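You operate a simulated robot arm through the tools that you are given. There is no shell and no other tool.

You run a simulated robot arm. Do the job below in one go: nothing can be reset, and whatever is moved stays where it is left.

JOB
Set the controls near the top of the grey side table. At the end: the grey page holder is set to up before the page; the white brake lever is set to free; the silver page holder is set to up before the page; the lead winder drum is turned to paid out; whatever was shut is shut again. Leave all else as you found it, and nothing knocked over. The white brake lever goes anticlockwise seen from above, to its stop. The silver page holder goes to its stop. The grey page holder goes to its stop.

It is judged by the outcome, as a careful person would: the job done as asked, and still so three seconds after it is handed in. It fails if anything else is knocked over, pushed out of place, dropped, spilled or broken.

ROBOT AND FRAMES
A 7-joint arm with a two-finger parallel gripper, fixed in place. Base frame: the origin is on the floor under the middle of its stand, x ahead of it, y to its left, z up; the work surface is at about z = 80. Readings come in cm, rad, newtons and seconds.
It reaches about 124.7 cm from its shoulder. Its first joint turns from -2.304 to 2.304 rad. Payload 3.91 kg.
The tool frame sits at the grasp point between the pads (the TCP): z along the fingers, y along the line on which they close. The tips reach 3 cm beyond it. Largest opening 11 cm; finger width 2, thickness 1; the body of the gripper, 4.8 by 11.2 cm, starts 5.5 cm behind the TCP.
Orientation is that of the tool frame in the base frame, as a unit quaternion [w, x, y, z]. With the fingers straight down and closing along the base's y, the tool's x points along the base's -x, its y along +y and its z along -z.

CONTROLS
- The arm moves only by the tool apply_moves. Its argument "plan" is a list that holds one entry, the list of rows, each a list of 7 numbers: the gripper command, from -1 (fully open) to 1 (shut), values between in proportion, then the shift along the base's x, y, z in units of 25 mm (1.0 is 25 mm), then the turn, a rotation vector about the base's x, y, z in units of 4 degrees (1.0 is 4 degrees). In form: [[[hand, tx, ty, tz, rx, ry, rz], ...]]. A call has 1 to 20 rows; each row shifts and turns the commanded pose from where the row before left it. A call with a number of a shift or a turn outside -1 to 1 is refused whole. Each row takes 0.2 s and may step no farther than 5 cm and 0.15 rad from the row before; otherwise, or with a gripper value out of range, the whole call is refused. A pose out of reach is approached as far as the arm can. The call stops where the force on the tool passes 40 N (or 10 N more than at its start, if that is more) or the arm is blocked; 0.2 s more then pass. Each finger travels about 10.8 cm/s and halts on what it meets, pressing with about 31 N; the grip force reading is that of the motor and also rises with nothing between the fingers. The clock runs only during rows and for 0.2 s after the last one: add rows that do not move to give the fingers time. It gives the time, the measured TCP pose, the force on the tool (base axes), the opening and the grip force at its end, in the units of the frame above (readings bear some noise), with the torque about the TCP (base axes, N m) and any sound that the robot's microphone picked up, and new pictures: "show" is both (left out), scene, wrist or none.
- Cameras (640 x 400 px; columns grow to the right, rows downward): "scene" is fixed at [5.9, -65, 134.38]; the picture's right is [0.59, -0.81, 0.00], its down [-0.19, -0.14, -0.97] and it looks along [0.79, 0.57, -0.23] (base axes); focal length 342 px, centre (320, 200). "wrist" rides on the gripper at [7.2, 1.7, -10.3] in the tool frame; the picture's right is [-0.23, 0.97, 0.00], its down [-0.76, -0.18, -0.62] and it looks along [-0.61, -0.14, 0.78] (tool axes); focal length 222 px, centre (320, 200). There is no depth. A picture from a camera that has moved, and an enlarged one, comes with that camera's place and axes in the base frame and with its lens. The place of the scene camera against the robot may be out by one fixed shift of up to 1.2 cm in any direction.
- enlarge(camera, box): a new picture of the part [left, top, right, bottom] of that camera's present view, enlarged. It takes no simulated time.
- finish_job(): hands the job in; it is judged then, once.

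Nothing tells you positions but the pictures and the camera data. Unless the task says otherwise, let go and move clear before handing in.

The tools are called after "Request:" as name(argument=value, ...) on one line, values as JSON. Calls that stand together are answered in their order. apply_moves: Moves the arm, as the interface text tells. Its arguments: {"type":"object","properties":{"plan":{"type":"array"},"show":{"type":"string","enum":["both","scene","wrist","none"]}},"required":["plan"]} The other tools are called the same way: enlarge (camera, box) takes an enlarged picture of a part of a camera's view; finish_job () hands the job in.

At the start:

```text
time_s: 0.0
position: [72.86, 10.29, 119.23]
ee_rot: [0.0, 0.0, 1.0, 0.0]
ft_force: [0.7, 1.1, -0.4]
torque: [0.01, 0.01, 0.0]
opening: 11.0
finger_force: 0.0
```

scene: 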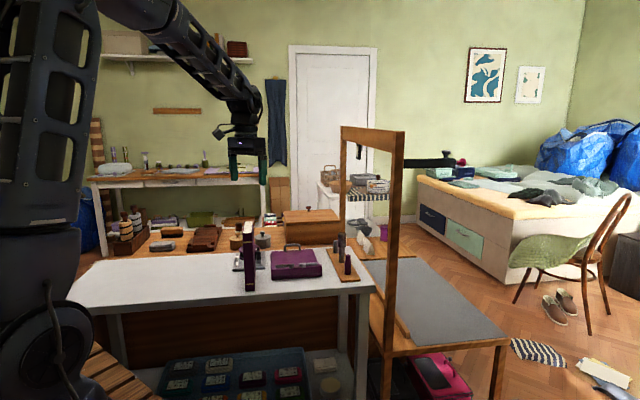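
wrist: 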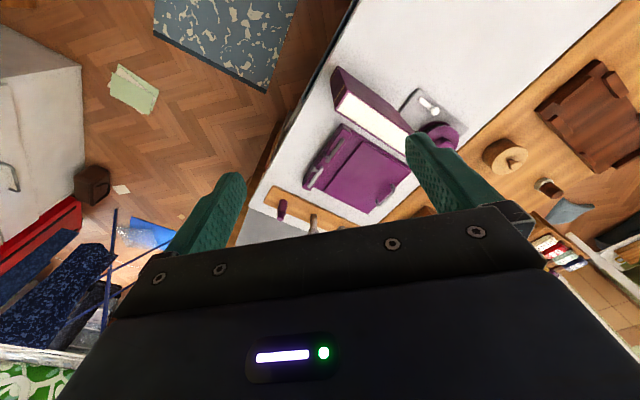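

I see a white table with a purple binder and a purple case, and beside it a wooden frame with a grey-topped side table. I'll enlarge the views to find the controls near the top of the grey side table.

Request:
enlarge(camera="scene", box=[300, 110, 520, 370])

Request:
enlarge(camera="scene", box=[320, 120, 480, 220])

Request:
enlarge(camera="scene", box=[220, 200, 380, 300])

Request:
enlarge(camera="wrist", box=[220, 60, 480, 240])

```text
1.54 times, centred on (410, 240) of scene
camera zoom: at [5.9, -65.0, 134.38], right [0.59, -0.81, 0.0], down [-0.19, -0.14, -0.97], along [0.79, 0.57, -0.23], focal length 526 px, centre (182, 138)
```

zoom: 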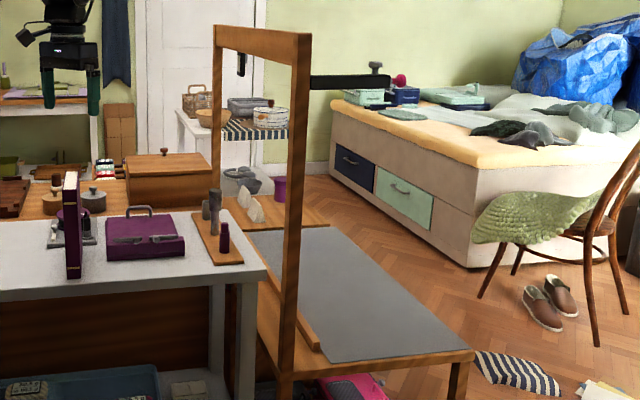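

```text
4.00 times, centred on (400, 170) of scene
camera zoom: at [5.9, -65.0, 134.38], right [0.59, -0.81, 0.0], down [-0.19, -0.14, -0.97], along [0.79, 0.57, -0.23], focal length 1367 px, centre (0, 320)
```

zoom: 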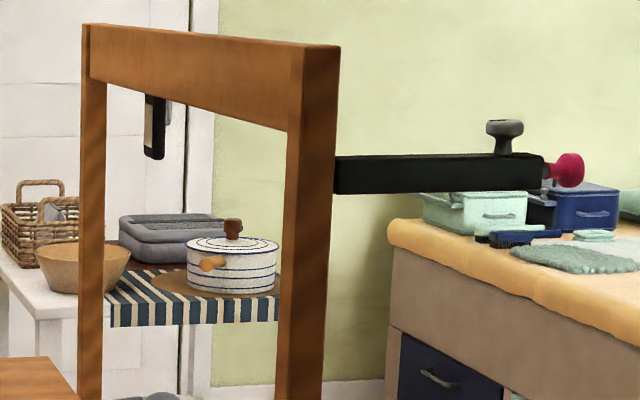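

```text
4.00 times, centred on (300, 250) of scene
camera zoom: at [5.9, -65.0, 134.38], right [0.59, -0.81, 0.0], down [-0.19, -0.14, -0.97], along [0.79, 0.57, -0.23], focal length 1367 px, centre (400, 0)
```

zoom: 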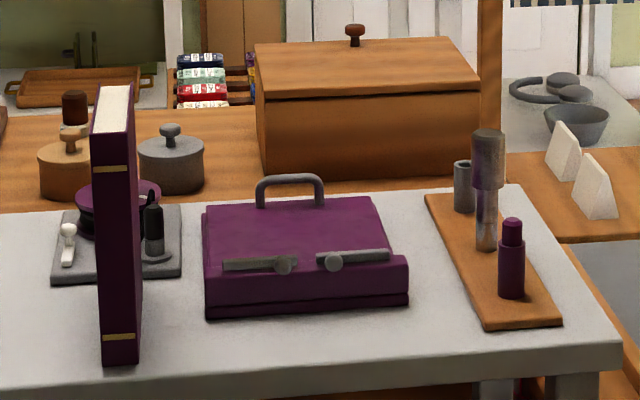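

```text
2.22 times, centred on (350, 150) of wrist
camera zoom: at [65.73, 11.84, 129.6], right [0.23, 0.97, 0.0], down [0.76, -0.18, 0.62], along [0.61, -0.14, -0.78], focal length 494 px, centre (253, 311)
```

zoom: 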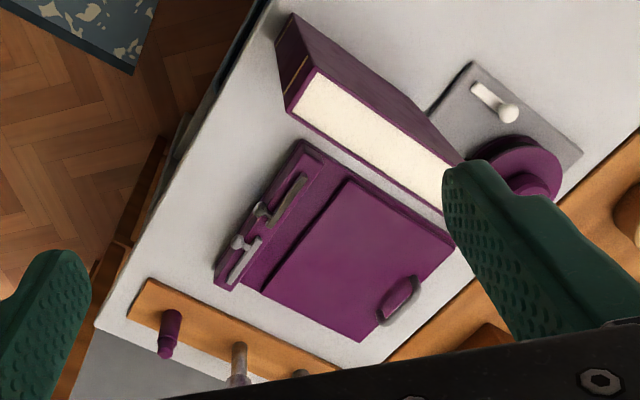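

The controls appear to be on the pale grey-white table: a purple lectern with two page holders near (90, 7), and a winder plate with a white lever near (85, 31), behind a standing binder. I'll turn the wrist by 45° and move closer to look at the lectern.

Request:
apply_moves(plan=[[[-1, 0.37, -0.08, -0.3, 0, 0, 0.9375], [-1, 0.37, -0.08, -0.3, 0, 0, 0.9375], [-1, 0.37, -0.08, -0.3, 0, 0, 0.9375], [-1, 0.37, -0.08, -0.3, 0, 0, 0.9375], [-1, 0.37, -0.08, -0.3, 0, 0, 0.9375], [-1, 0.37, -0.08, -0.3, 0, 0, 0.9375], [-1, 0.37, -0.08, -0.3, 0, 0, 0.9375], [-1, 0.37, -0.08, -0.3, 0, 0, 0.9375], [-1, 0.37, -0.08, -0.3, 0, 0, 0.9375], [-1, 0.37, -0.08, -0.3, 0, 0, 0.9375], [-1, 0.37, -0.08, -0.3, 0, 0, 0.9375], [-1, 0.37, -0.08, -0.3, 0, 0, 0.9375]]], show="both")

```text
time_s: 2.6
position: [83.91, 7.77, 110.23]
ee_rot: [0.0, -0.384, 0.923, 0.0]
ft_force: [0.1, -0.2, -0.3]
torque: [0.03, -0.02, 0.04]
opening: 11.01
finger_force: 0.1
camera wrist: at [77.64, 3.69, 120.59], right [-0.53, 0.85, 0.0], down [0.66, 0.41, 0.62], along [0.53, 0.33, -0.78], focal length 222 px, centre (320, 200)
```

scene: 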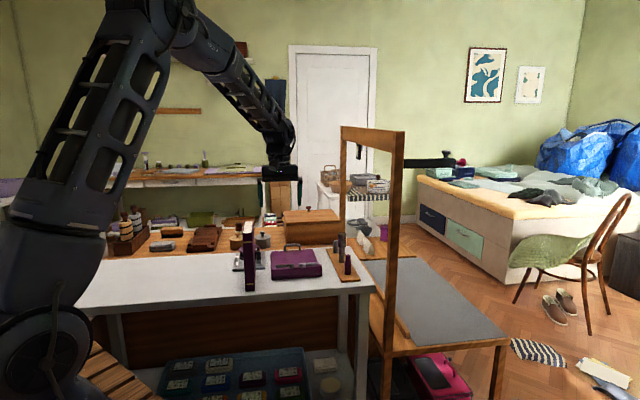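
wrist: 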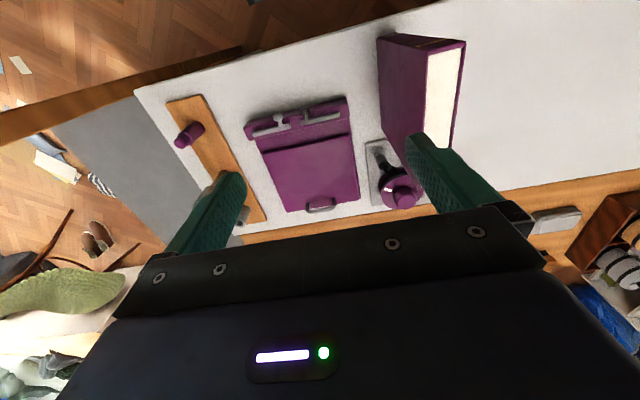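

Request:
enlarge(camera="wrist", box=[220, 80, 380, 230])

Request:
enlarge(camera="wrist", box=[340, 100, 480, 220])

Request:
enlarge(camera="wrist", box=[150, 80, 290, 220])

Request:
enlarge(camera="scene", box=[225, 215, 335, 300])

```text
2.67 times, centred on (300, 155) of wrist
camera zoom: at [77.64, 3.69, 120.59], right [-0.53, 0.85, 0.0], down [0.66, 0.41, 0.62], along [0.53, 0.33, -0.78], focal length 592 px, centre (373, 320)
```

zoom: 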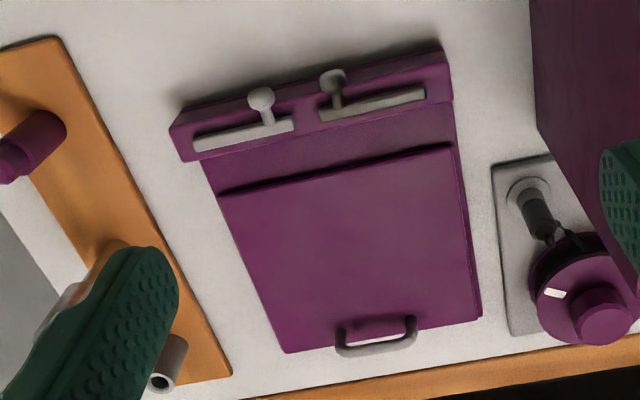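

```text
3.33 times, centred on (410, 160) of wrist
camera zoom: at [77.64, 3.69, 120.59], right [-0.53, 0.85, 0.0], down [0.66, 0.41, 0.62], along [0.53, 0.33, -0.78], focal length 740 px, centre (20, 333)
```

zoom: 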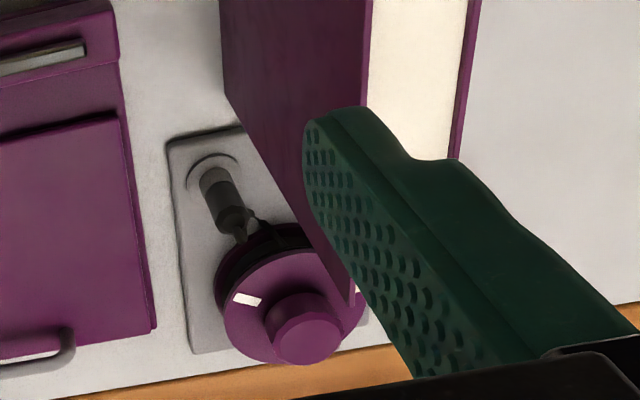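

```text
2.86 times, centred on (220, 150) of wrist
camera zoom: at [77.64, 3.69, 120.59], right [-0.53, 0.85, 0.0], down [0.66, 0.41, 0.62], along [0.53, 0.33, -0.78], focal length 635 px, centre (606, 343)
```

zoom: 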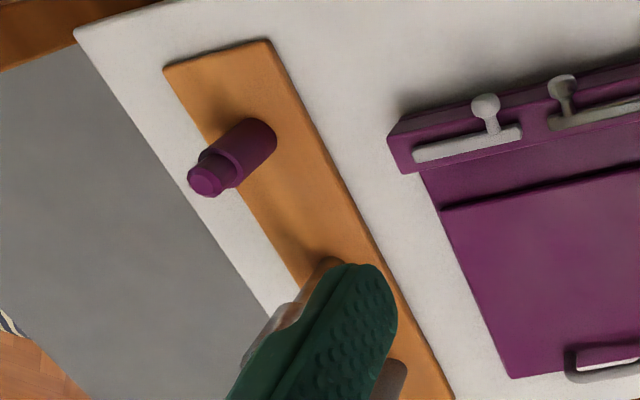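

```text
4.71 times, centred on (280, 258) of scene
camera zoom: at [5.9, -65.0, 134.38], right [0.59, -0.81, 0.0], down [-0.19, -0.14, -0.97], along [0.79, 0.57, -0.23], focal length 1608 px, centre (508, -71)
```

zoom: 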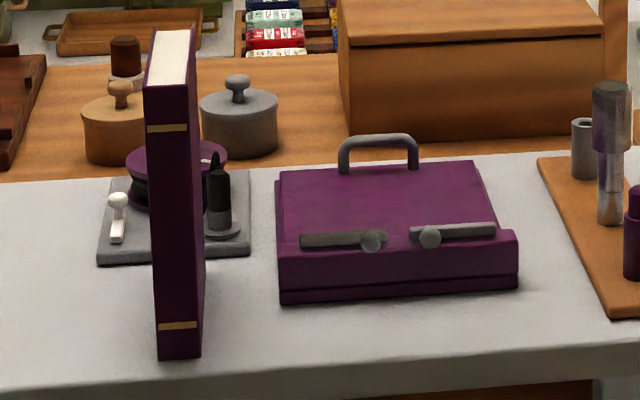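

The two holders sit on the front ledge of the purple lectern, each a bar with a knob at the inner end. I'll take tighter views to work out how they are built before moving.

Request:
enlarge(camera="scene", box=[270, 240, 320, 282])

Request:
enlarge(camera="wrist", box=[240, 90, 360, 165])

Request:
enlarge(camera="scene", box=[225, 235, 285, 280])

```text
9.52 times, centred on (295, 261) of scene
camera zoom: at [5.9, -65.0, 134.38], right [0.59, -0.81, 0.0], down [-0.19, -0.14, -0.97], along [0.79, 0.57, -0.23], focal length 3255 px, centre (558, -381)
```

zoom: 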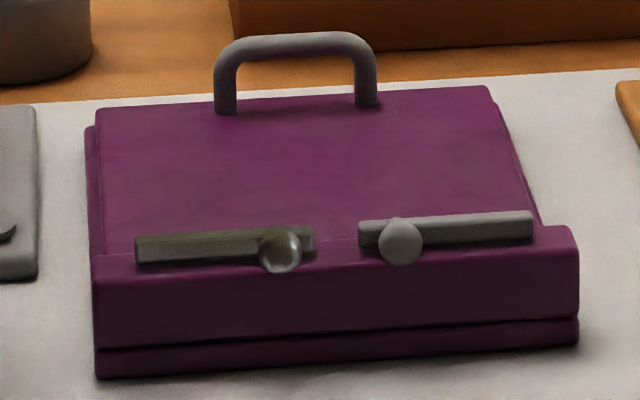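

```text
5.33 times, centred on (300, 128) of wrist
camera zoom: at [77.64, 3.69, 120.59], right [-0.53, 0.85, 0.0], down [0.66, 0.41, 0.62], along [0.53, 0.33, -0.78], focal length 1185 px, centre (427, 587)
```

zoom: 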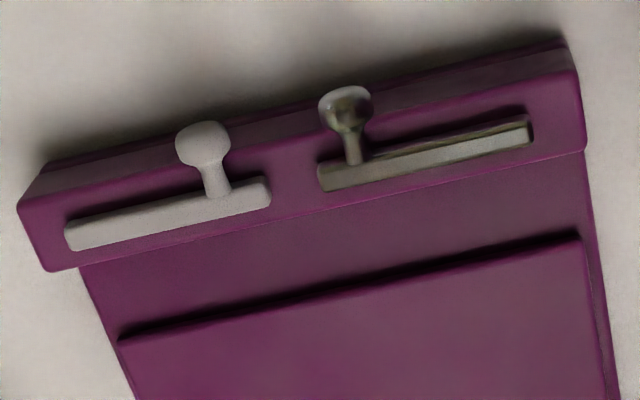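

```text
8.89 times, centred on (255, 258) of scene
camera zoom: at [5.9, -65.0, 134.38], right [0.59, -0.81, 0.0], down [-0.19, -0.14, -0.97], along [0.79, 0.57, -0.23], focal length 3038 px, centre (898, -311)
```

zoom: 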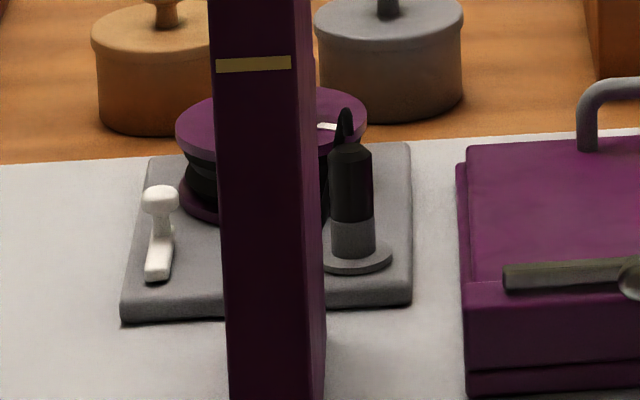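

The ledge carries two bars with forward-facing knobs: the shiny silver one on the scene left and the matte grey one on the scene right. Next I'll move above the binder's height to look straight down at the winder plate.

Request:
apply_moves(plan=[[[-1, 0.08, 0.97, 0, 0, 0, 0], [-1, 0.08, 0.97, 0, 0, 0, 0], [-1, 0.08, 0.97, 0, 0, 0, 0], [-1, 0.08, 0.97, 0, 0, 0, 0], [-1, 0.08, 0.97, 0, 0, 0, 0], [-1, 0.08, 0.97, 0, 0, 0, 0], [-1, 0.08, 0.97, 0, 0, 0, 0], [-1, 0.08, 0.97, 0, 0, 0, 0], [-1, 0.08, 0.97, 0, 0, 0, 0], [-1, 0.08, 0.97, 0, 0, 0, 0]]], show="both")

```text
time_s: 4.8
position: [85.86, 32.05, 110.21]
ee_rot: [0.001, -0.382, 0.924, 0.0]
ft_force: [-0.4, 0.5, 0.2]
torque: [0.03, -0.03, 0.07]
opening: 10.98
finger_force: 0.0
camera wrist: at [79.62, 28.18, 120.59], right [-0.53, 0.85, 0.0], down [0.66, 0.41, 0.62], along [0.53, 0.33, -0.78], focal length 222 px, centre (320, 200)
```

scene: 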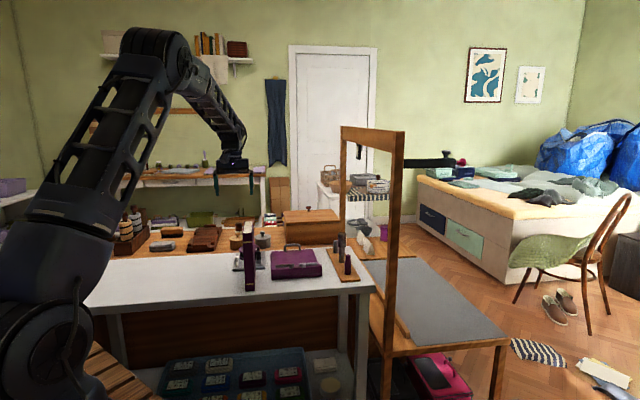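
wrist: 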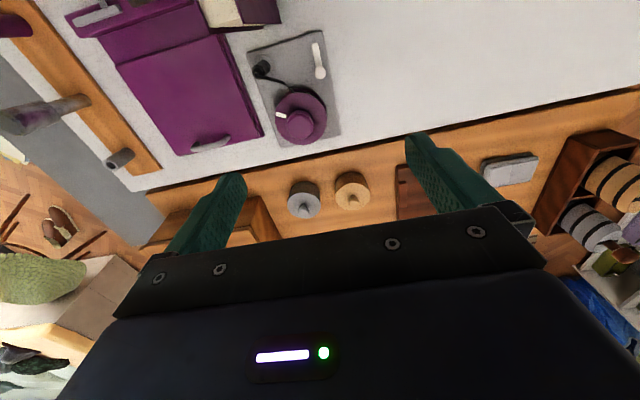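

Request:
enlarge(camera="wrist", box=[236, 20, 356, 155])

Request:
enlarge(camera="wrist", box=[60, 0, 260, 160])

Request:
enlarge(camera="wrist", box=[260, 60, 340, 150])

```text
2.96 times, centred on (296, 88) of wrist
camera zoom: at [79.62, 28.18, 120.59], right [-0.53, 0.85, 0.0], down [0.66, 0.41, 0.62], along [0.53, 0.33, -0.78], focal length 658 px, centre (391, 533)
```

zoom: 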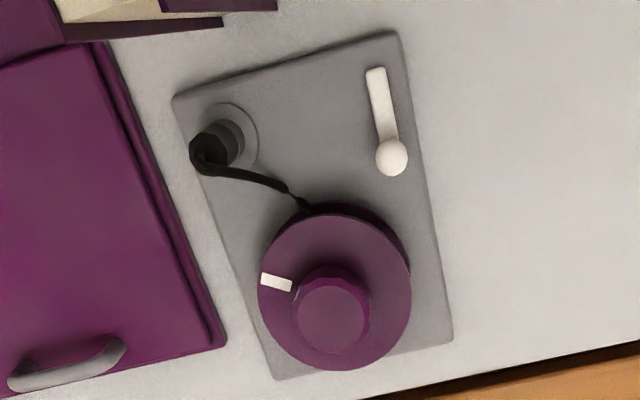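

```text
2.50 times, centred on (160, 80) of wrist
camera zoom: at [79.62, 28.18, 120.59], right [-0.53, 0.85, 0.0], down [0.66, 0.41, 0.62], along [0.53, 0.33, -0.78], focal length 555 px, centre (720, 500)
```

zoom: 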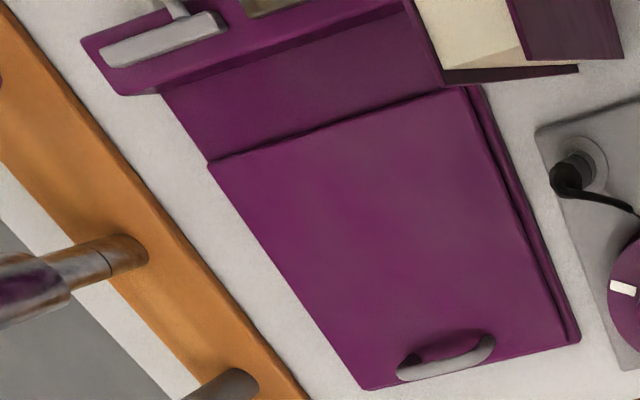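

```text
4.44 times, centred on (300, 105) of wrist
camera zoom: at [79.62, 28.18, 120.59], right [-0.53, 0.85, 0.0], down [0.66, 0.41, 0.62], along [0.53, 0.33, -0.78], focal length 987 px, centre (409, 622)
```

zoom: 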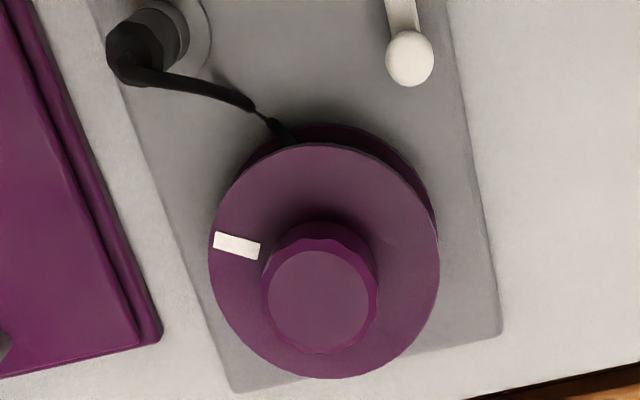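

The drum at about (91.5, 32) has a single white mark, and its lead runs to the black post. The brake lever's ball is at about (84.6, 31.3, 83.7) with its pivot toward the front. I'll check the size of the wrist camera housing, since the binder is close to where I'll be working.

Request:
enlarge(camera="scene", box=[180, 110, 290, 200])

Request:
enlarge(camera="wrist", box=[235, 25, 345, 110])

```text
4.44 times, centred on (235, 155) of scene
camera zoom: at [5.9, -65.0, 134.38], right [0.59, -0.81, 0.0], down [-0.19, -0.14, -0.97], along [0.79, 0.57, -0.23], focal length 1519 px, centre (698, 400)
```

zoom: 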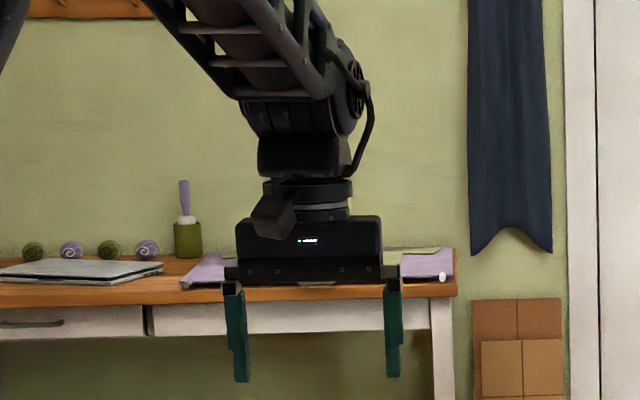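

```text
4.71 times, centred on (290, 68) of wrist
camera zoom: at [79.62, 28.18, 120.59], right [-0.53, 0.85, 0.0], down [0.66, 0.41, 0.62], along [0.53, 0.33, -0.78], focal length 1045 px, centre (461, 824)
```

zoom: 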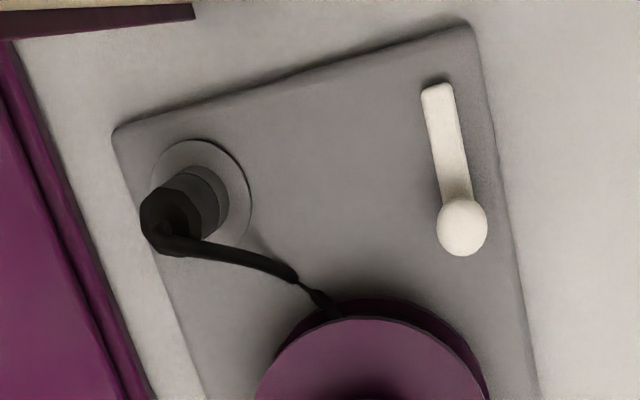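

The camera housing is small, about 4 cm wide, so a yaw of around 33° keeps it well clear of the binder. I'll close the fingers and come down part way beside the brake ball, on its lectern side, to check alignment.

Request:
apply_moves(plan=[[[1, 0.017, -0.2, -0.87, 0, 0, -0.5], [1, 0.017, -0.2, -0.87, 0, 0, -0.5], [1, 0.017, -0.2, -0.87, 0, 0, -0.5], [1, 0.017, -0.2, -0.87, 0, 0, -0.5], [1, 0.017, -0.2, -0.87, 0, 0, -0.5], [1, 0.017, -0.2, -0.87, 0, 0, -0.5]]], show="both")

```text
time_s: 6.2
position: [86.21, 28.95, 97.23]
ee_rot: [0.001, -0.284, 0.959, 0.0]
ft_force: [-0.3, -0.1, 0.4]
torque: [-0.01, -0.04, -0.02]
opening: 0.0
finger_force: 30.9
camera wrist: at [79.31, 26.3, 107.54], right [-0.34, 0.94, 0.0], down [0.74, 0.27, 0.62], along [0.59, 0.21, -0.78], focal length 222 px, centre (320, 200)
```

scene: 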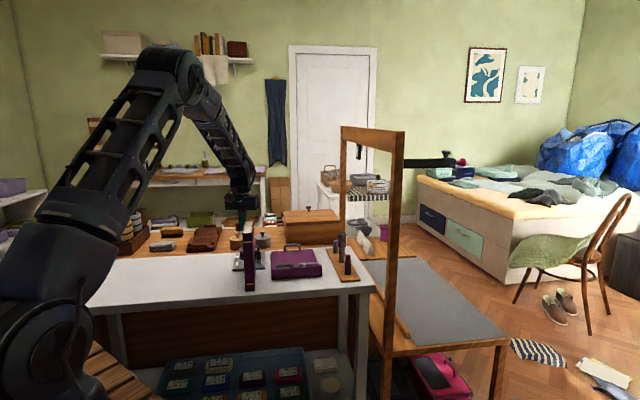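
wrist: 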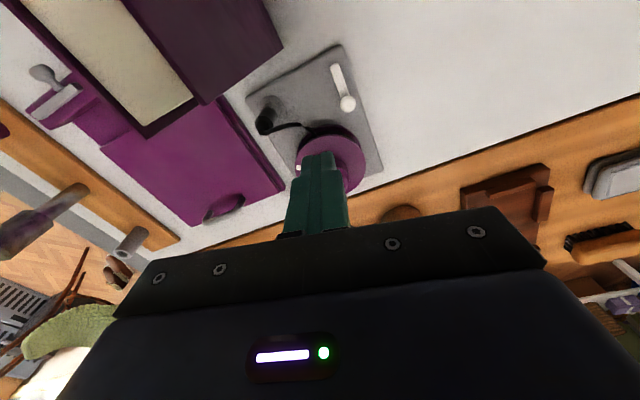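

Request:
enlarge(camera="wrist", box=[240, 35, 390, 200])

Request:
enlarge(camera="scene", box=[215, 190, 285, 280])

```text
2.42 times, centred on (315, 118) of wrist
camera zoom: at [79.31, 26.3, 107.54], right [-0.34, 0.94, 0.0], down [0.74, 0.27, 0.62], along [0.59, 0.21, -0.78], focal length 538 px, centre (332, 400)
```

zoom: 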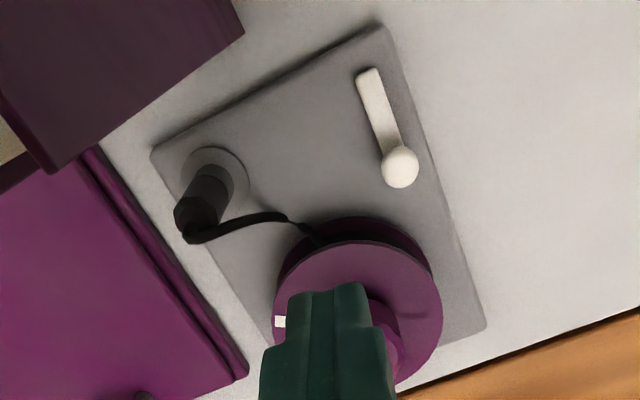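

```text
4.44 times, centred on (250, 235) of scene
camera zoom: at [5.9, -65.0, 134.38], right [0.59, -0.81, 0.0], down [-0.19, -0.14, -0.97], along [0.79, 0.57, -0.23], focal length 1519 px, centre (631, 44)
```

zoom: 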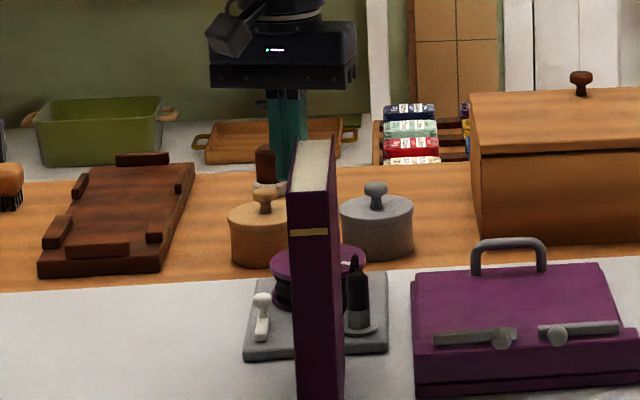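

The closed fingertips are lined up between the ball, the drum and the lead, with roughly 1 cm of clearance on each side. I'll lower them to the ball's height.

Request:
apply_moves(plan=[[[1, -0.02, -0.01, -0.76, 0, 0, 0], [1, -0.02, -0.01, -0.76, 0, 0, 0], [1, -0.02, -0.01, -0.76, 0, 0, 0], [1, -0.02, -0.01, -0.76, 0, 0, 0], [1, -0.02, -0.01, -0.76, 0, 0, 0], [1, -0.02, -0.01, -0.76, 0, 0, 0]]], show="both")

```text
time_s: 7.6
position: [85.76, 28.91, 85.63]
ee_rot: [0.0, -0.284, 0.959, 0.0]
ft_force: [0.5, -0.1, 0.2]
torque: [0.0, -0.06, -0.03]
opening: 0.01
finger_force: 31.2
camera wrist: at [78.94, 26.28, 96.01], right [-0.34, 0.94, 0.0], down [0.73, 0.27, 0.62], along [0.59, 0.21, -0.78], focal length 222 px, centre (320, 200)
```

scene: 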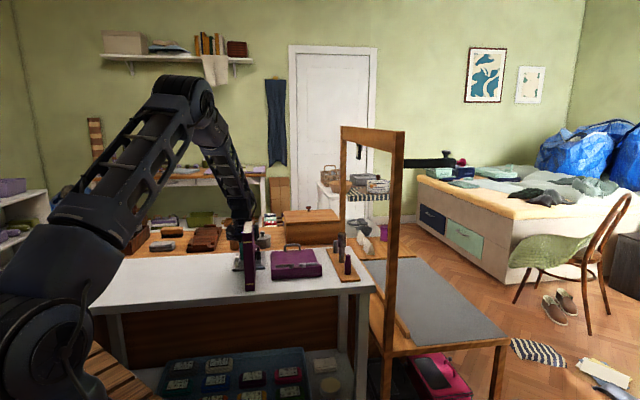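
wrist: 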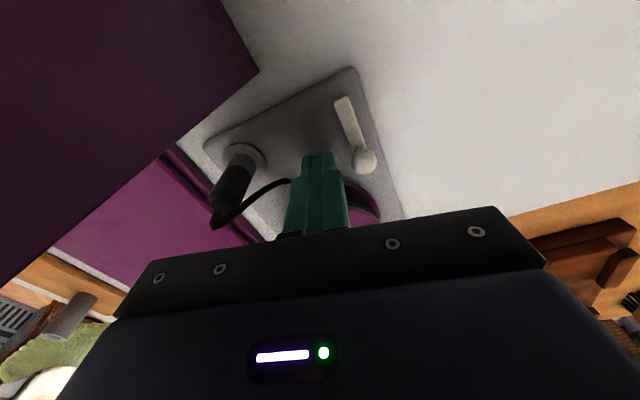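

The fingertips are beside the ball at the right height. I'll push slowly toward the far side (−v), which turns the lever anticlockwise.

Request:
apply_moves(plan=[[[1, -0.14, 0.14, 0, 0, 0, 0], [1, -0.14, 0.14, 0, 0, 0, 0], [1, -0.14, 0.14, 0, 0, 0, 0], [1, -0.14, 0.14, 0, 0, 0, 0], [1, -0.14, 0.14, 0, 0, 0, 0]]], show="wrist")

```text
time_s: 8.8
position: [84.0, 30.7, 85.73]
ee_rot: [0.0, -0.284, 0.959, 0.0]
ft_force: [1.2, -0.1, -0.7]
torque: [-0.01, 0.01, 0.0]
opening: 0.0
finger_force: 30.9
camera wrist: at [77.16, 28.08, 96.11], right [-0.34, 0.94, 0.0], down [0.74, 0.27, 0.62], along [0.59, 0.21, -0.78], focal length 222 px, centre (320, 200)
```

wrist: 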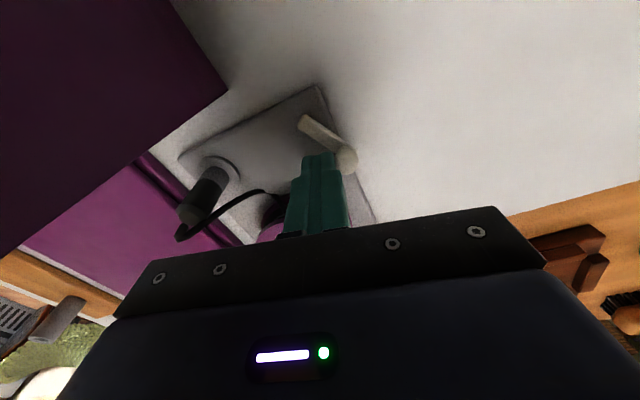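

The lever is turning anticlockwise freely (about 35° so far). I'll keep pushing around its arc.

Request:
apply_moves(plan=[[[1, -0.05, 0.163, 0, 0, 0, 0], [1, -0.05, 0.163, 0, 0, 0, 0], [1, -0.05, 0.163, 0, 0, 0, 0], [1, -0.05, 0.163, 0, 0, 0, 0], [1, -0.18, 0.01, 0, 0, 0, 0], [1, -0.18, 0.01, 0, 0, 0, 0], [1, -0.18, 0.01, 0, 0, 0, 0]]], show="wrist")

```text
time_s: 9.6
position: [83.9, 31.25, 85.61]
ee_rot: [-0.002, -0.282, 0.959, -0.003]
ft_force: [0.2, -2.4, 1.1]
torque: [-0.05, 0.03, 0.07]
opening: 0.01
finger_force: 31.0
stopped in row 4: the force on the tool passed its limit at 46 N (the readings are from after the stop); the commanded pose is now the measured one
camera wrist: at [76.99, 28.77, 96.0], right [-0.34, 0.94, -0.01], down [0.74, 0.27, 0.62], along [0.59, 0.2, -0.78], focal length 222 px, centre (320, 200)
```

wrist: 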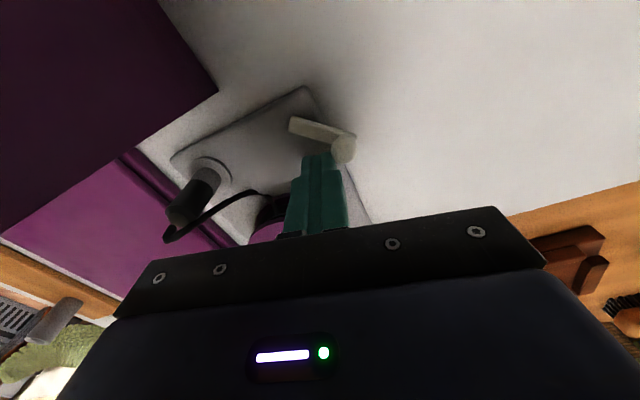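

The push met a firm stop at 46 N. I'll back off, rise, and measure the lever's angle.

Request:
apply_moves(plan=[[[1, 0.15, -0.15, 0, 0, 0, 0], [1, 0.15, -0.15, 0, 0, 0, 0], [1, 0, 0, 0.8, 0, 0, 0], [1, 0, 0, 0.9, 0, 0, 0], [1, 0, 0, 0.9, 0, 0, 0], [1, 0, 0, 0.9, 0, 0, 0], [1, 0, 0, 0.9, 0, 0, 0]]], show="wrist")

Request:
enlarge(camera="wrist", box=[240, 20, 390, 200])

Request:
enlarge(camera="scene", box=[220, 230, 290, 285])

```text
time_s: 11.2
position: [84.51, 30.53, 96.64]
ee_rot: [-0.002, -0.281, 0.96, -0.002]
ft_force: [0.3, 0.1, -0.1]
torque: [0.01, -0.02, 0.02]
opening: 0.0
finger_force: 31.1
camera wrist: at [77.63, 27.93, 107.02], right [-0.34, 0.94, -0.01], down [0.74, 0.27, 0.62], along [0.59, 0.2, -0.78], focal length 222 px, centre (320, 200)
```

wrist: 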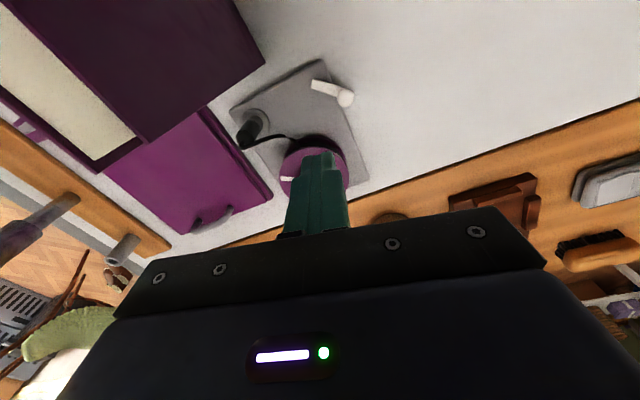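

```text
2.22 times, centred on (315, 110) of wrist
camera zoom: at [77.63, 27.93, 107.02], right [-0.34, 0.94, -0.01], down [0.74, 0.27, 0.62], along [0.59, 0.2, -0.78], focal length 494 px, centre (331, 400)
```

zoom: 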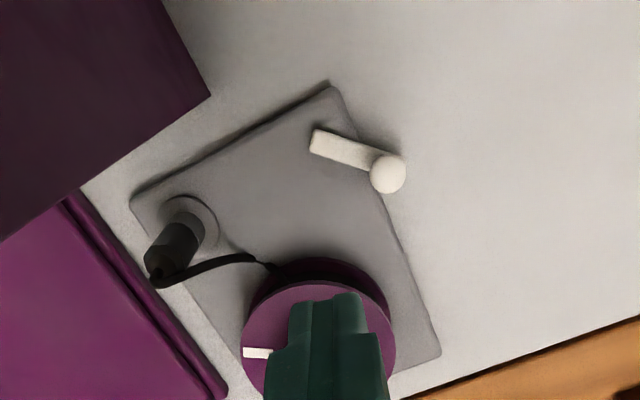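

```text
7.27 times, centred on (255, 258) of scene
camera zoom: at [5.9, -65.0, 134.38], right [0.59, -0.81, 0.0], down [-0.19, -0.14, -0.97], along [0.79, 0.57, -0.23], focal length 2486 px, centre (793, -218)
```

zoom: 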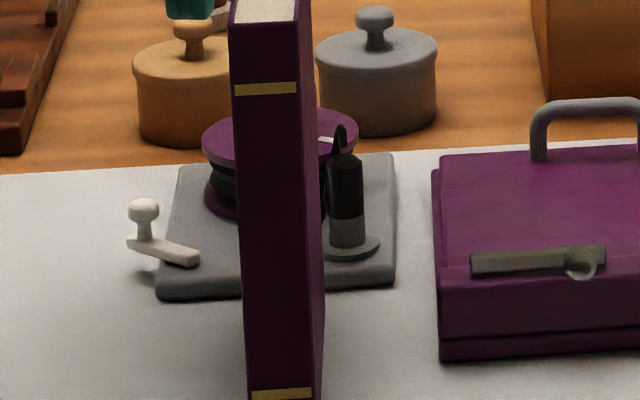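

So far the lever has turned about 47°, but my last push was along the bar rather than across it, so that may not have been the true stop. I'll come down on the +x side of the ball at zero yaw and push along −x.

Request:
apply_moves(plan=[[[1, 0.05, 0.16, 0, 0, 0, -0.917], [1, 0.05, 0.16, 0, 0, 0, -0.917], [1, 0.05, 0.16, 0, 0, 0, -0.917], [1, 0.02, 0, -0.4, 0, 0, -0.917], [1, 0.02, 0, -0.6, 0, 0, -0.917], [1, 0.02, 0, -0.68, 0, 0, -0.917], [1, 0, 0, -0.68, 0, 0, -0.917], [1, 0, 0, -0.68, 0, 0, -0.917], [1, 0, 0, -0.68, 0, 0, -0.917], [1, 0, 0, -0.66, 0, 0, 0]]], show="wrist")

```text
time_s: 13.4
position: [85.21, 31.69, 85.52]
ee_rot: [-0.003, 0.002, 1.0, -0.003]
ft_force: [0.3, -0.2, 0.2]
torque: [-0.03, 0.01, -0.03]
opening: 0.02
finger_force: 31.2
camera wrist: at [78.13, 33.39, 95.96], right [0.23, 0.97, -0.01], down [0.76, -0.18, 0.62], along [0.6, -0.15, -0.78], focal length 222 px, centre (320, 200)
```

wrist: 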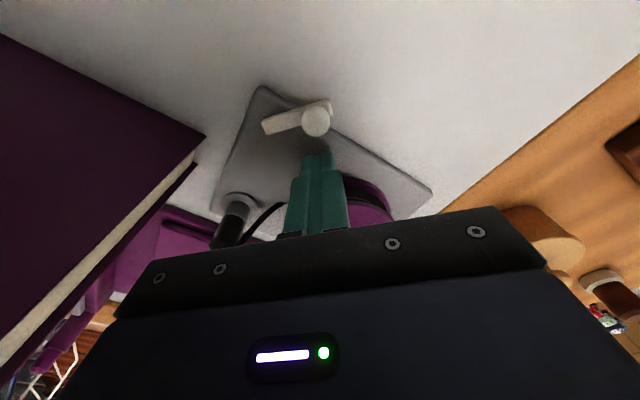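

The ball is straight ahead of the fingertips along −x. I'll push slowly and watch the force.

Request:
apply_moves(plan=[[[1, -0.16, 0, 0, 0, 0, 0], [1, -0.16, 0, 0, 0, 0, 0], [1, -0.16, 0, 0, 0, 0, 0], [1, -0.16, 0, 0, 0, 0, 0], [1, -0.16, 0, 0, 0, 0, 0]]], show="wrist")

```text
time_s: 14.6
position: [83.21, 31.83, 85.71]
ee_rot: [-0.003, 0.003, 1.0, -0.003]
ft_force: [0.3, 0.2, 0.0]
torque: [-0.02, -0.02, -0.03]
opening: 0.0
finger_force: 30.8
camera wrist: at [76.12, 33.4, 96.1], right [0.23, 0.97, -0.01], down [0.76, -0.18, 0.62], along [0.6, -0.15, -0.78], focal length 222 px, centre (320, 200)
```

wrist: 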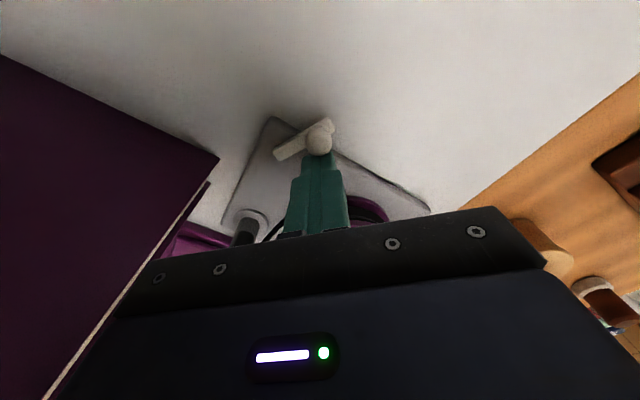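

The lever is still turning with little force, so that earlier contact wasn't the stop. I'll continue pushing.

Request:
apply_moves(plan=[[[1, -0.14, -0.02, 0, 0, 0, 0], [1, -0.14, -0.02, 0, 0, 0, 0], [1, -0.14, -0.02, 0, 0, 0, 0], [1, -0.14, -0.02, 0, 0, 0, 0], [1, -0.14, -0.02, 0, 0, 0, 0]]], show="wrist")

```text
time_s: 15.6
position: [82.3, 31.51, 85.96]
ee_rot: [0.003, 0.003, 1.0, -0.001]
ft_force: [9.1, -0.4, 0.3]
torque: [0.01, -0.25, 0.02]
opening: 0.0
finger_force: 30.7
stopped in row 4: the force on the tool passed its limit at 45 N (the readings are from after the stop); the commanded pose is now the measured one
camera wrist: at [75.14, 33.15, 96.21], right [0.23, 0.97, 0.0], down [0.76, -0.18, 0.63], along [0.61, -0.15, -0.78], focal length 222 px, centre (320, 200)
```

wrist: 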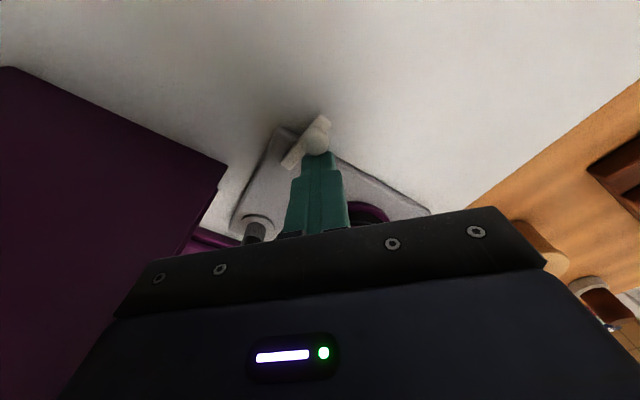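

It now meets a firm stop while pushing along the direction of travel. I'll back off, rise, and measure again.

Request:
apply_moves(plan=[[[1, 0.2, 0, 0, 0, 0, 0], [1, 0.2, 0, 0, 0, 0, 0], [1, 0, 0, 0.8, 0, 0, 0], [1, 0, 0, 0.9, 0, 0, 0], [1, 0, 0, 0.9, 0, 0, 0], [1, 0, 0, 0.9, 0, 0, 0], [1, 0, 0, 0.9, 0, 0, 0]]], show="wrist")

Request:
enlarge(camera="wrist", box=[220, 40, 400, 200])

Request:
enlarge(camera="scene", box=[220, 230, 290, 285])

```text
time_s: 17.2
position: [83.03, 31.69, 96.66]
ee_rot: [0.001, 0.004, 1.0, -0.002]
ft_force: [-0.6, 0.1, -1.1]
torque: [-0.02, 0.03, 0.0]
opening: 0.0
finger_force: 30.5
camera wrist: at [75.97, 33.3, 107.14], right [0.23, 0.97, 0.0], down [0.76, -0.18, 0.63], along [0.61, -0.15, -0.78], focal length 222 px, centre (320, 200)
```

wrist: 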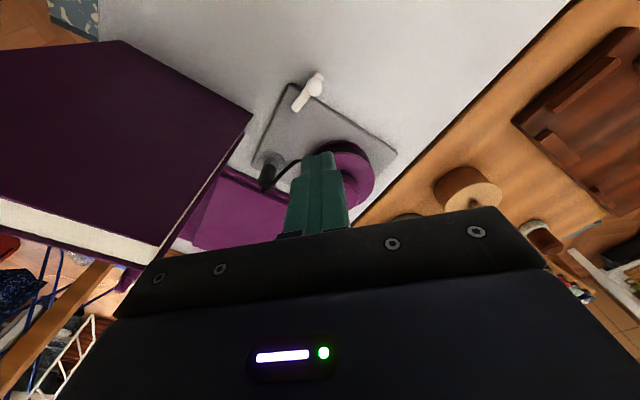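

```text
2.50 times, centred on (310, 120) of wrist
camera zoom: at [75.97, 33.3, 107.14], right [0.23, 0.97, 0.0], down [0.76, -0.18, 0.63], along [0.61, -0.15, -0.78], focal length 555 px, centre (345, 400)
```

zoom: 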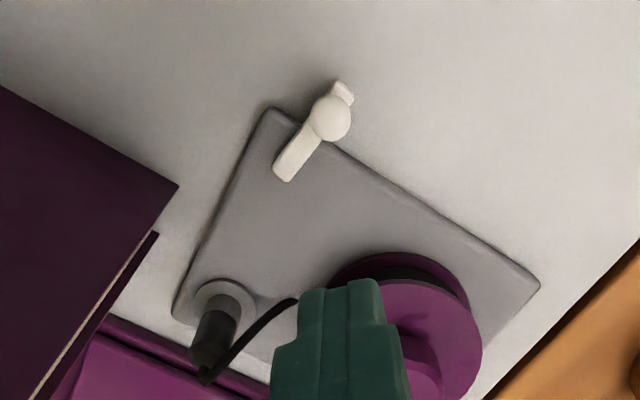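

```text
7.27 times, centred on (255, 258) of scene
camera zoom: at [5.9, -65.0, 134.38], right [0.59, -0.81, 0.0], down [-0.19, -0.14, -0.97], along [0.79, 0.57, -0.23], focal length 2486 px, centre (793, -218)
```

zoom: 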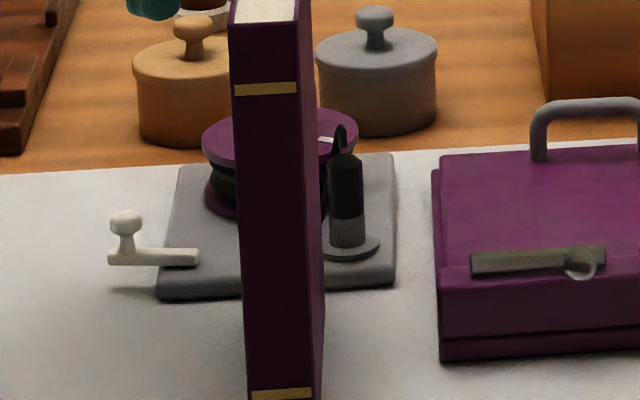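

The lever is now about 80° round, lying across the plate. As a check I'll line up square to its travel and give it one more push to confirm it's against its stop.

Request:
apply_moves(plan=[[[1, 0.03, 0.17, -0.2, 0, 0, 0.97], [1, 0.03, 0.17, -0.4, 0, 0, 0.97], [1, 0.03, 0.17, -0.4, 0, 0, 0.97], [1, 0.03, 0.17, -0.4, 0, 0, 0.97], [1, 0, 0, -0.6, 0, 0, 0.97], [1, 0, 0, -0.6, 0, 0, 0.97], [1, 0, 0, -0.6, 0, 0, 0.97], [1, 0, 0, -0.6, 0, 0, 0.97], [1, 0, 0, -0.58, 0, 0, 0.97], [1, -0.16, -0.115, 0, 0, 0, 0], [1, -0.16, -0.115, 0, 0, 0, 0], [1, -0.12, -0.09, 0, 0, 0, 0], [1, -0.12, -0.09, 0, 0, 0, 0], [1, -0.12, -0.09, 0, 0, 0, 0]]], show="wrist")

```text
time_s: 20.2
position: [82.1, 32.27, 86.0]
ee_rot: [0.007, -0.297, 0.955, 0.0]
ft_force: [12.0, 7.6, -2.4]
torque: [0.22, -0.36, -0.04]
opening: 0.0
finger_force: 30.9
stopped in row 14: the force on the tool passed its limit at 48 N (the readings are from after the stop); the commanded pose is now the measured one
camera wrist: at [75.26, 29.37, 96.33], right [-0.36, 0.93, 0.0], down [0.72, 0.28, 0.63], along [0.59, 0.23, -0.77], focal length 222 px, centre (320, 200)
```

wrist: 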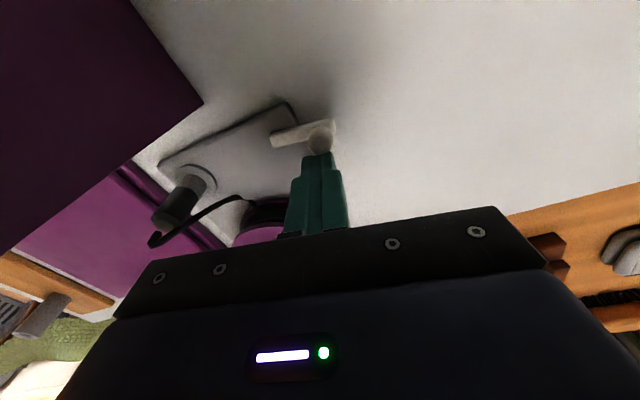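

The lever resisted firmly (48 N) along its travel, so the brake is at its stop. Now I'll back off, rise, open the fingers partly and move above the drum knob.

Request:
apply_moves(plan=[[[1, 0.25, 0.18, 0, 0, 0, 0], [1, 0.1, 0.05, 0.8, 0, 0, 0], [1, 0, 0, 0.95, 0, 0, 0], [1, 0, 0, 0.95, 0, 0, 0], [1, 0, 0, 0.95, 0, 0, -0.97], [1, 0, 0, 0.95, 0, 0, -0.97], [1, 0.55, -0.06, 0.95, 0, 0, -0.97], [-0.273, 0.55, -0.06, 0, 0, 0, -0.97], [-0.273, 0.55, -0.06, 0, 0, 0, -0.97], [-0.273, 0.55, -0.06, 0, 0, 0, -0.97], [-0.273, 0.55, -0.06, 0, 0, 0, -0.97], [-0.273, 0.55, -0.06, 0, 0, 0, -0.97], [-0.273, 0, 0, 0, 0, 0, -0.97]]], show="both")

Request:
enlarge(camera="wrist", box=[220, 60, 420, 230])

Request:
enlarge(camera="scene", box=[220, 230, 290, 285])

```text
time_s: 23.0
position: [91.15, 31.75, 100.02]
ee_rot: [0.007, 0.004, 1.0, -0.002]
ft_force: [0.7, 0.0, -0.2]
torque: [0.02, 0.02, -0.01]
opening: 7.03
finger_force: 0.2
camera wrist: at [83.97, 33.53, 110.21], right [0.23, 0.97, 0.0], down [0.75, -0.18, 0.63], along [0.61, -0.15, -0.77], focal length 222 px, centre (320, 200)
```

scene: 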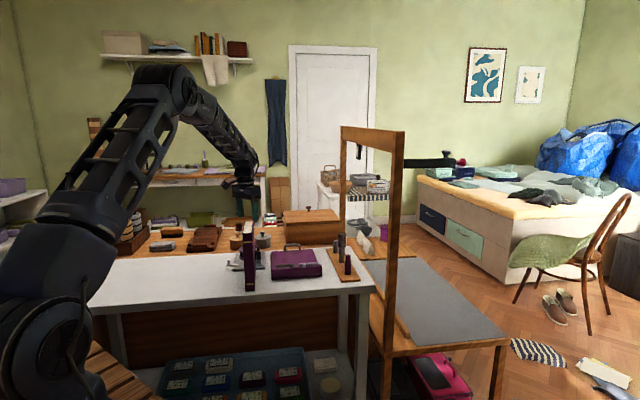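
wrist: 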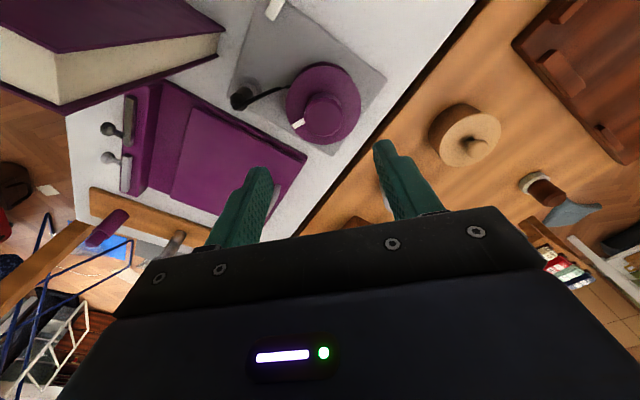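

```text
2.35 times, centred on (320, 145) of wrist
camera zoom: at [83.97, 33.53, 110.21], right [0.23, 0.97, 0.0], down [0.75, -0.18, 0.63], along [0.61, -0.15, -0.77], focal length 523 px, centre (320, 329)
```

zoom: 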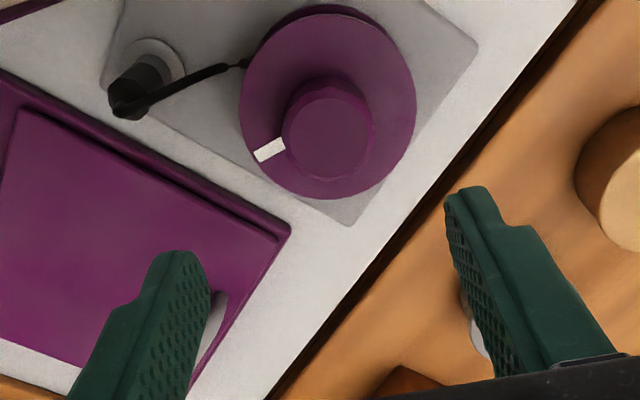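

```text
7.27 times, centred on (255, 258) of scene
camera zoom: at [5.9, -65.0, 134.38], right [0.59, -0.81, 0.0], down [-0.19, -0.14, -0.97], along [0.79, 0.57, -0.23], focal length 2486 px, centre (793, -218)
```

zoom: 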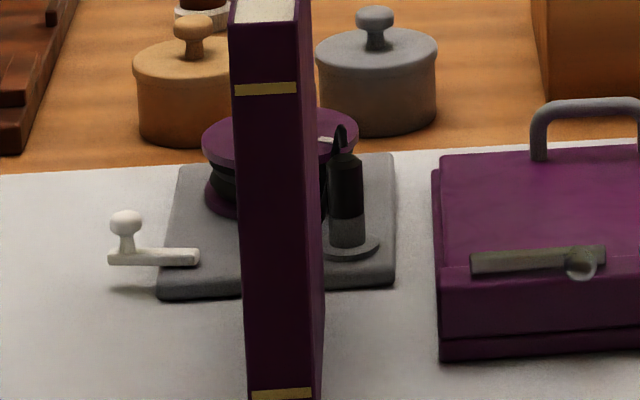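

The knob axis is at about (91.3, 32.0) with its top near z = 87.7. I'll lower the open fingers around it, keeping the tips above the flange, and close.

Request:
apply_moves(plan=[[[-0.273, 0.01, 0.017, -0.78, 0, 0, 0], [-0.273, 0.01, 0.017, -0.78, 0, 0, 0], [-0.273, 0.01, 0.017, -0.78, 0, 0, 0], [-0.273, 0.01, 0.017, -0.78, 0, 0, 0], [-0.273, 0.01, 0.017, -0.78, 0, 0, 0], [-0.273, 0.01, 0.017, -0.78, 0, 0, 0], [-0.273, 0, 0, 0, 0, 0, 0]]], show="both")

Request:
enlarge(camera="wrist", box=[220, 60, 420, 230])

```text
time_s: 24.6
position: [91.39, 32.08, 88.36]
ee_rot: [0.005, 0.002, 1.0, -0.001]
ft_force: [-0.6, -0.4, 0.4]
torque: [-0.02, 0.02, -0.04]
opening: 6.99
finger_force: 0.2
camera wrist: at [84.11, 33.7, 98.57], right [0.23, 0.97, 0.0], down [0.75, -0.18, 0.63], along [0.62, -0.15, -0.77], focal length 222 px, centre (320, 200)
```

scene: 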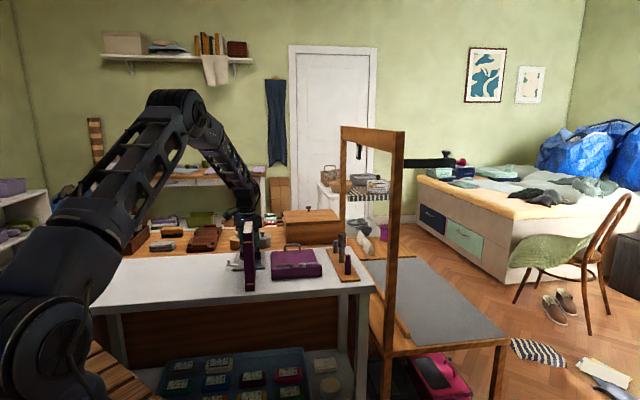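
wrist: 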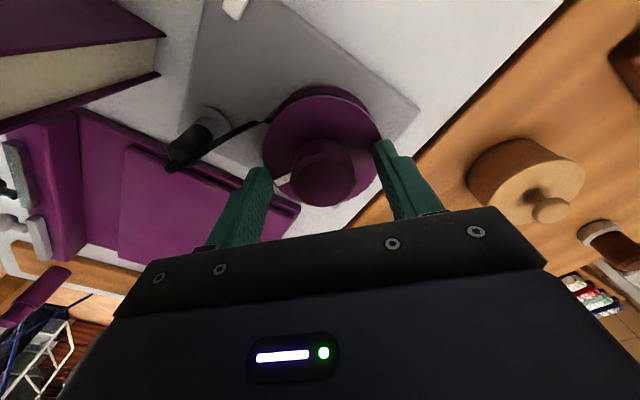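

```text
2.35 times, centred on (320, 145) of wrist
camera zoom: at [84.11, 33.7, 98.57], right [0.23, 0.97, 0.0], down [0.75, -0.18, 0.63], along [0.62, -0.15, -0.77], focal length 523 px, centre (320, 329)
```

zoom: 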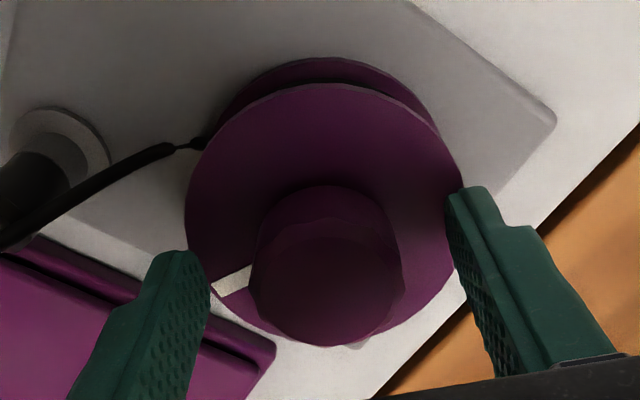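

The fingers straddle the knob correctly. I'll close on it and check that it's held.

Request:
apply_moves(plan=[[[1, 0, 0, 0, 0, 0, 0], [1, 0, 0, 0, 0, 0, 0], [1, 0, 0, 0, 0, 0, 0]]], show="wrist")

```text
time_s: 25.4
position: [91.24, 32.16, 88.26]
ee_rot: [0.006, 0.002, 1.0, 0.0]
ft_force: [3.7, 15.1, -3.8]
torque: [0.57, -0.89, 0.14]
opening: 3.91
finger_force: 44.7
camera wrist: at [84.09, 33.81, 98.58], right [0.23, 0.97, 0.0], down [0.75, -0.18, 0.63], along [0.62, -0.15, -0.77], focal length 222 px, centre (320, 200)
```

wrist: 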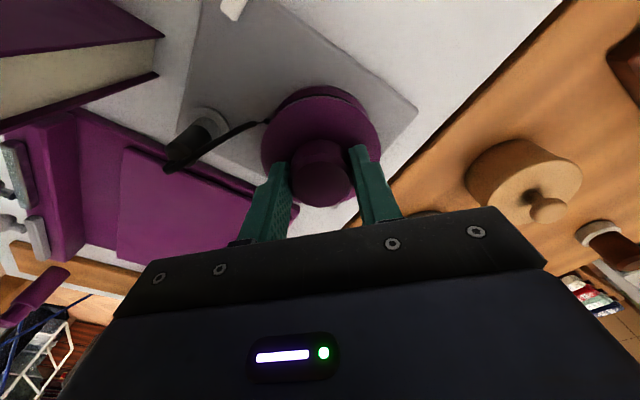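

The knob is held at a 3.9 cm opening with a small sideways load. I'll shift 2 mm to relieve it, then turn a few degrees anticlockwise as a test, since the lead's wrap suggests that pays out.

Request:
apply_moves(plan=[[[1, 0, 0.08, 0, 0, 0, 0], [1, 0, 0, 0, 0, 0, 0.5], [1, 0, 0, 0, 0, 0, 0.5], [1, 0, 0, 0, 0, 0, 0.5], [1, 0, 0, 0, 0, 0, 0.5]]], show="wrist")

```text
time_s: 26.6
position: [91.33, 32.11, 88.21]
ee_rot: [0.006, -0.068, 0.998, -0.001]
ft_force: [-9.4, -12.6, 10.3]
torque: [-0.19, 1.04, 0.0]
opening: 3.89
finger_force: 44.9
camera wrist: at [83.98, 32.78, 98.58], right [0.1, 1.0, 0.0], down [0.77, -0.07, 0.63], along [0.63, -0.06, -0.77], focal length 222 px, centre (320, 200)
```

wrist: 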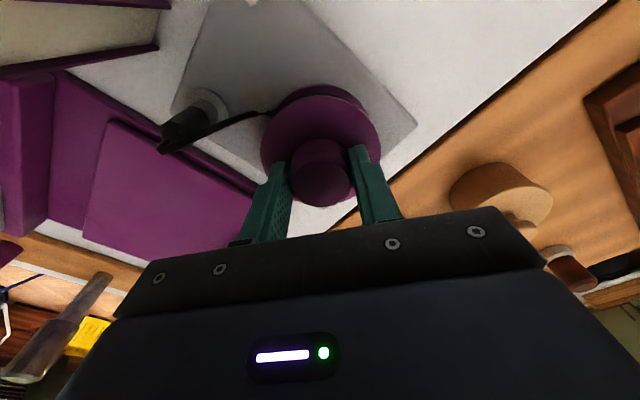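

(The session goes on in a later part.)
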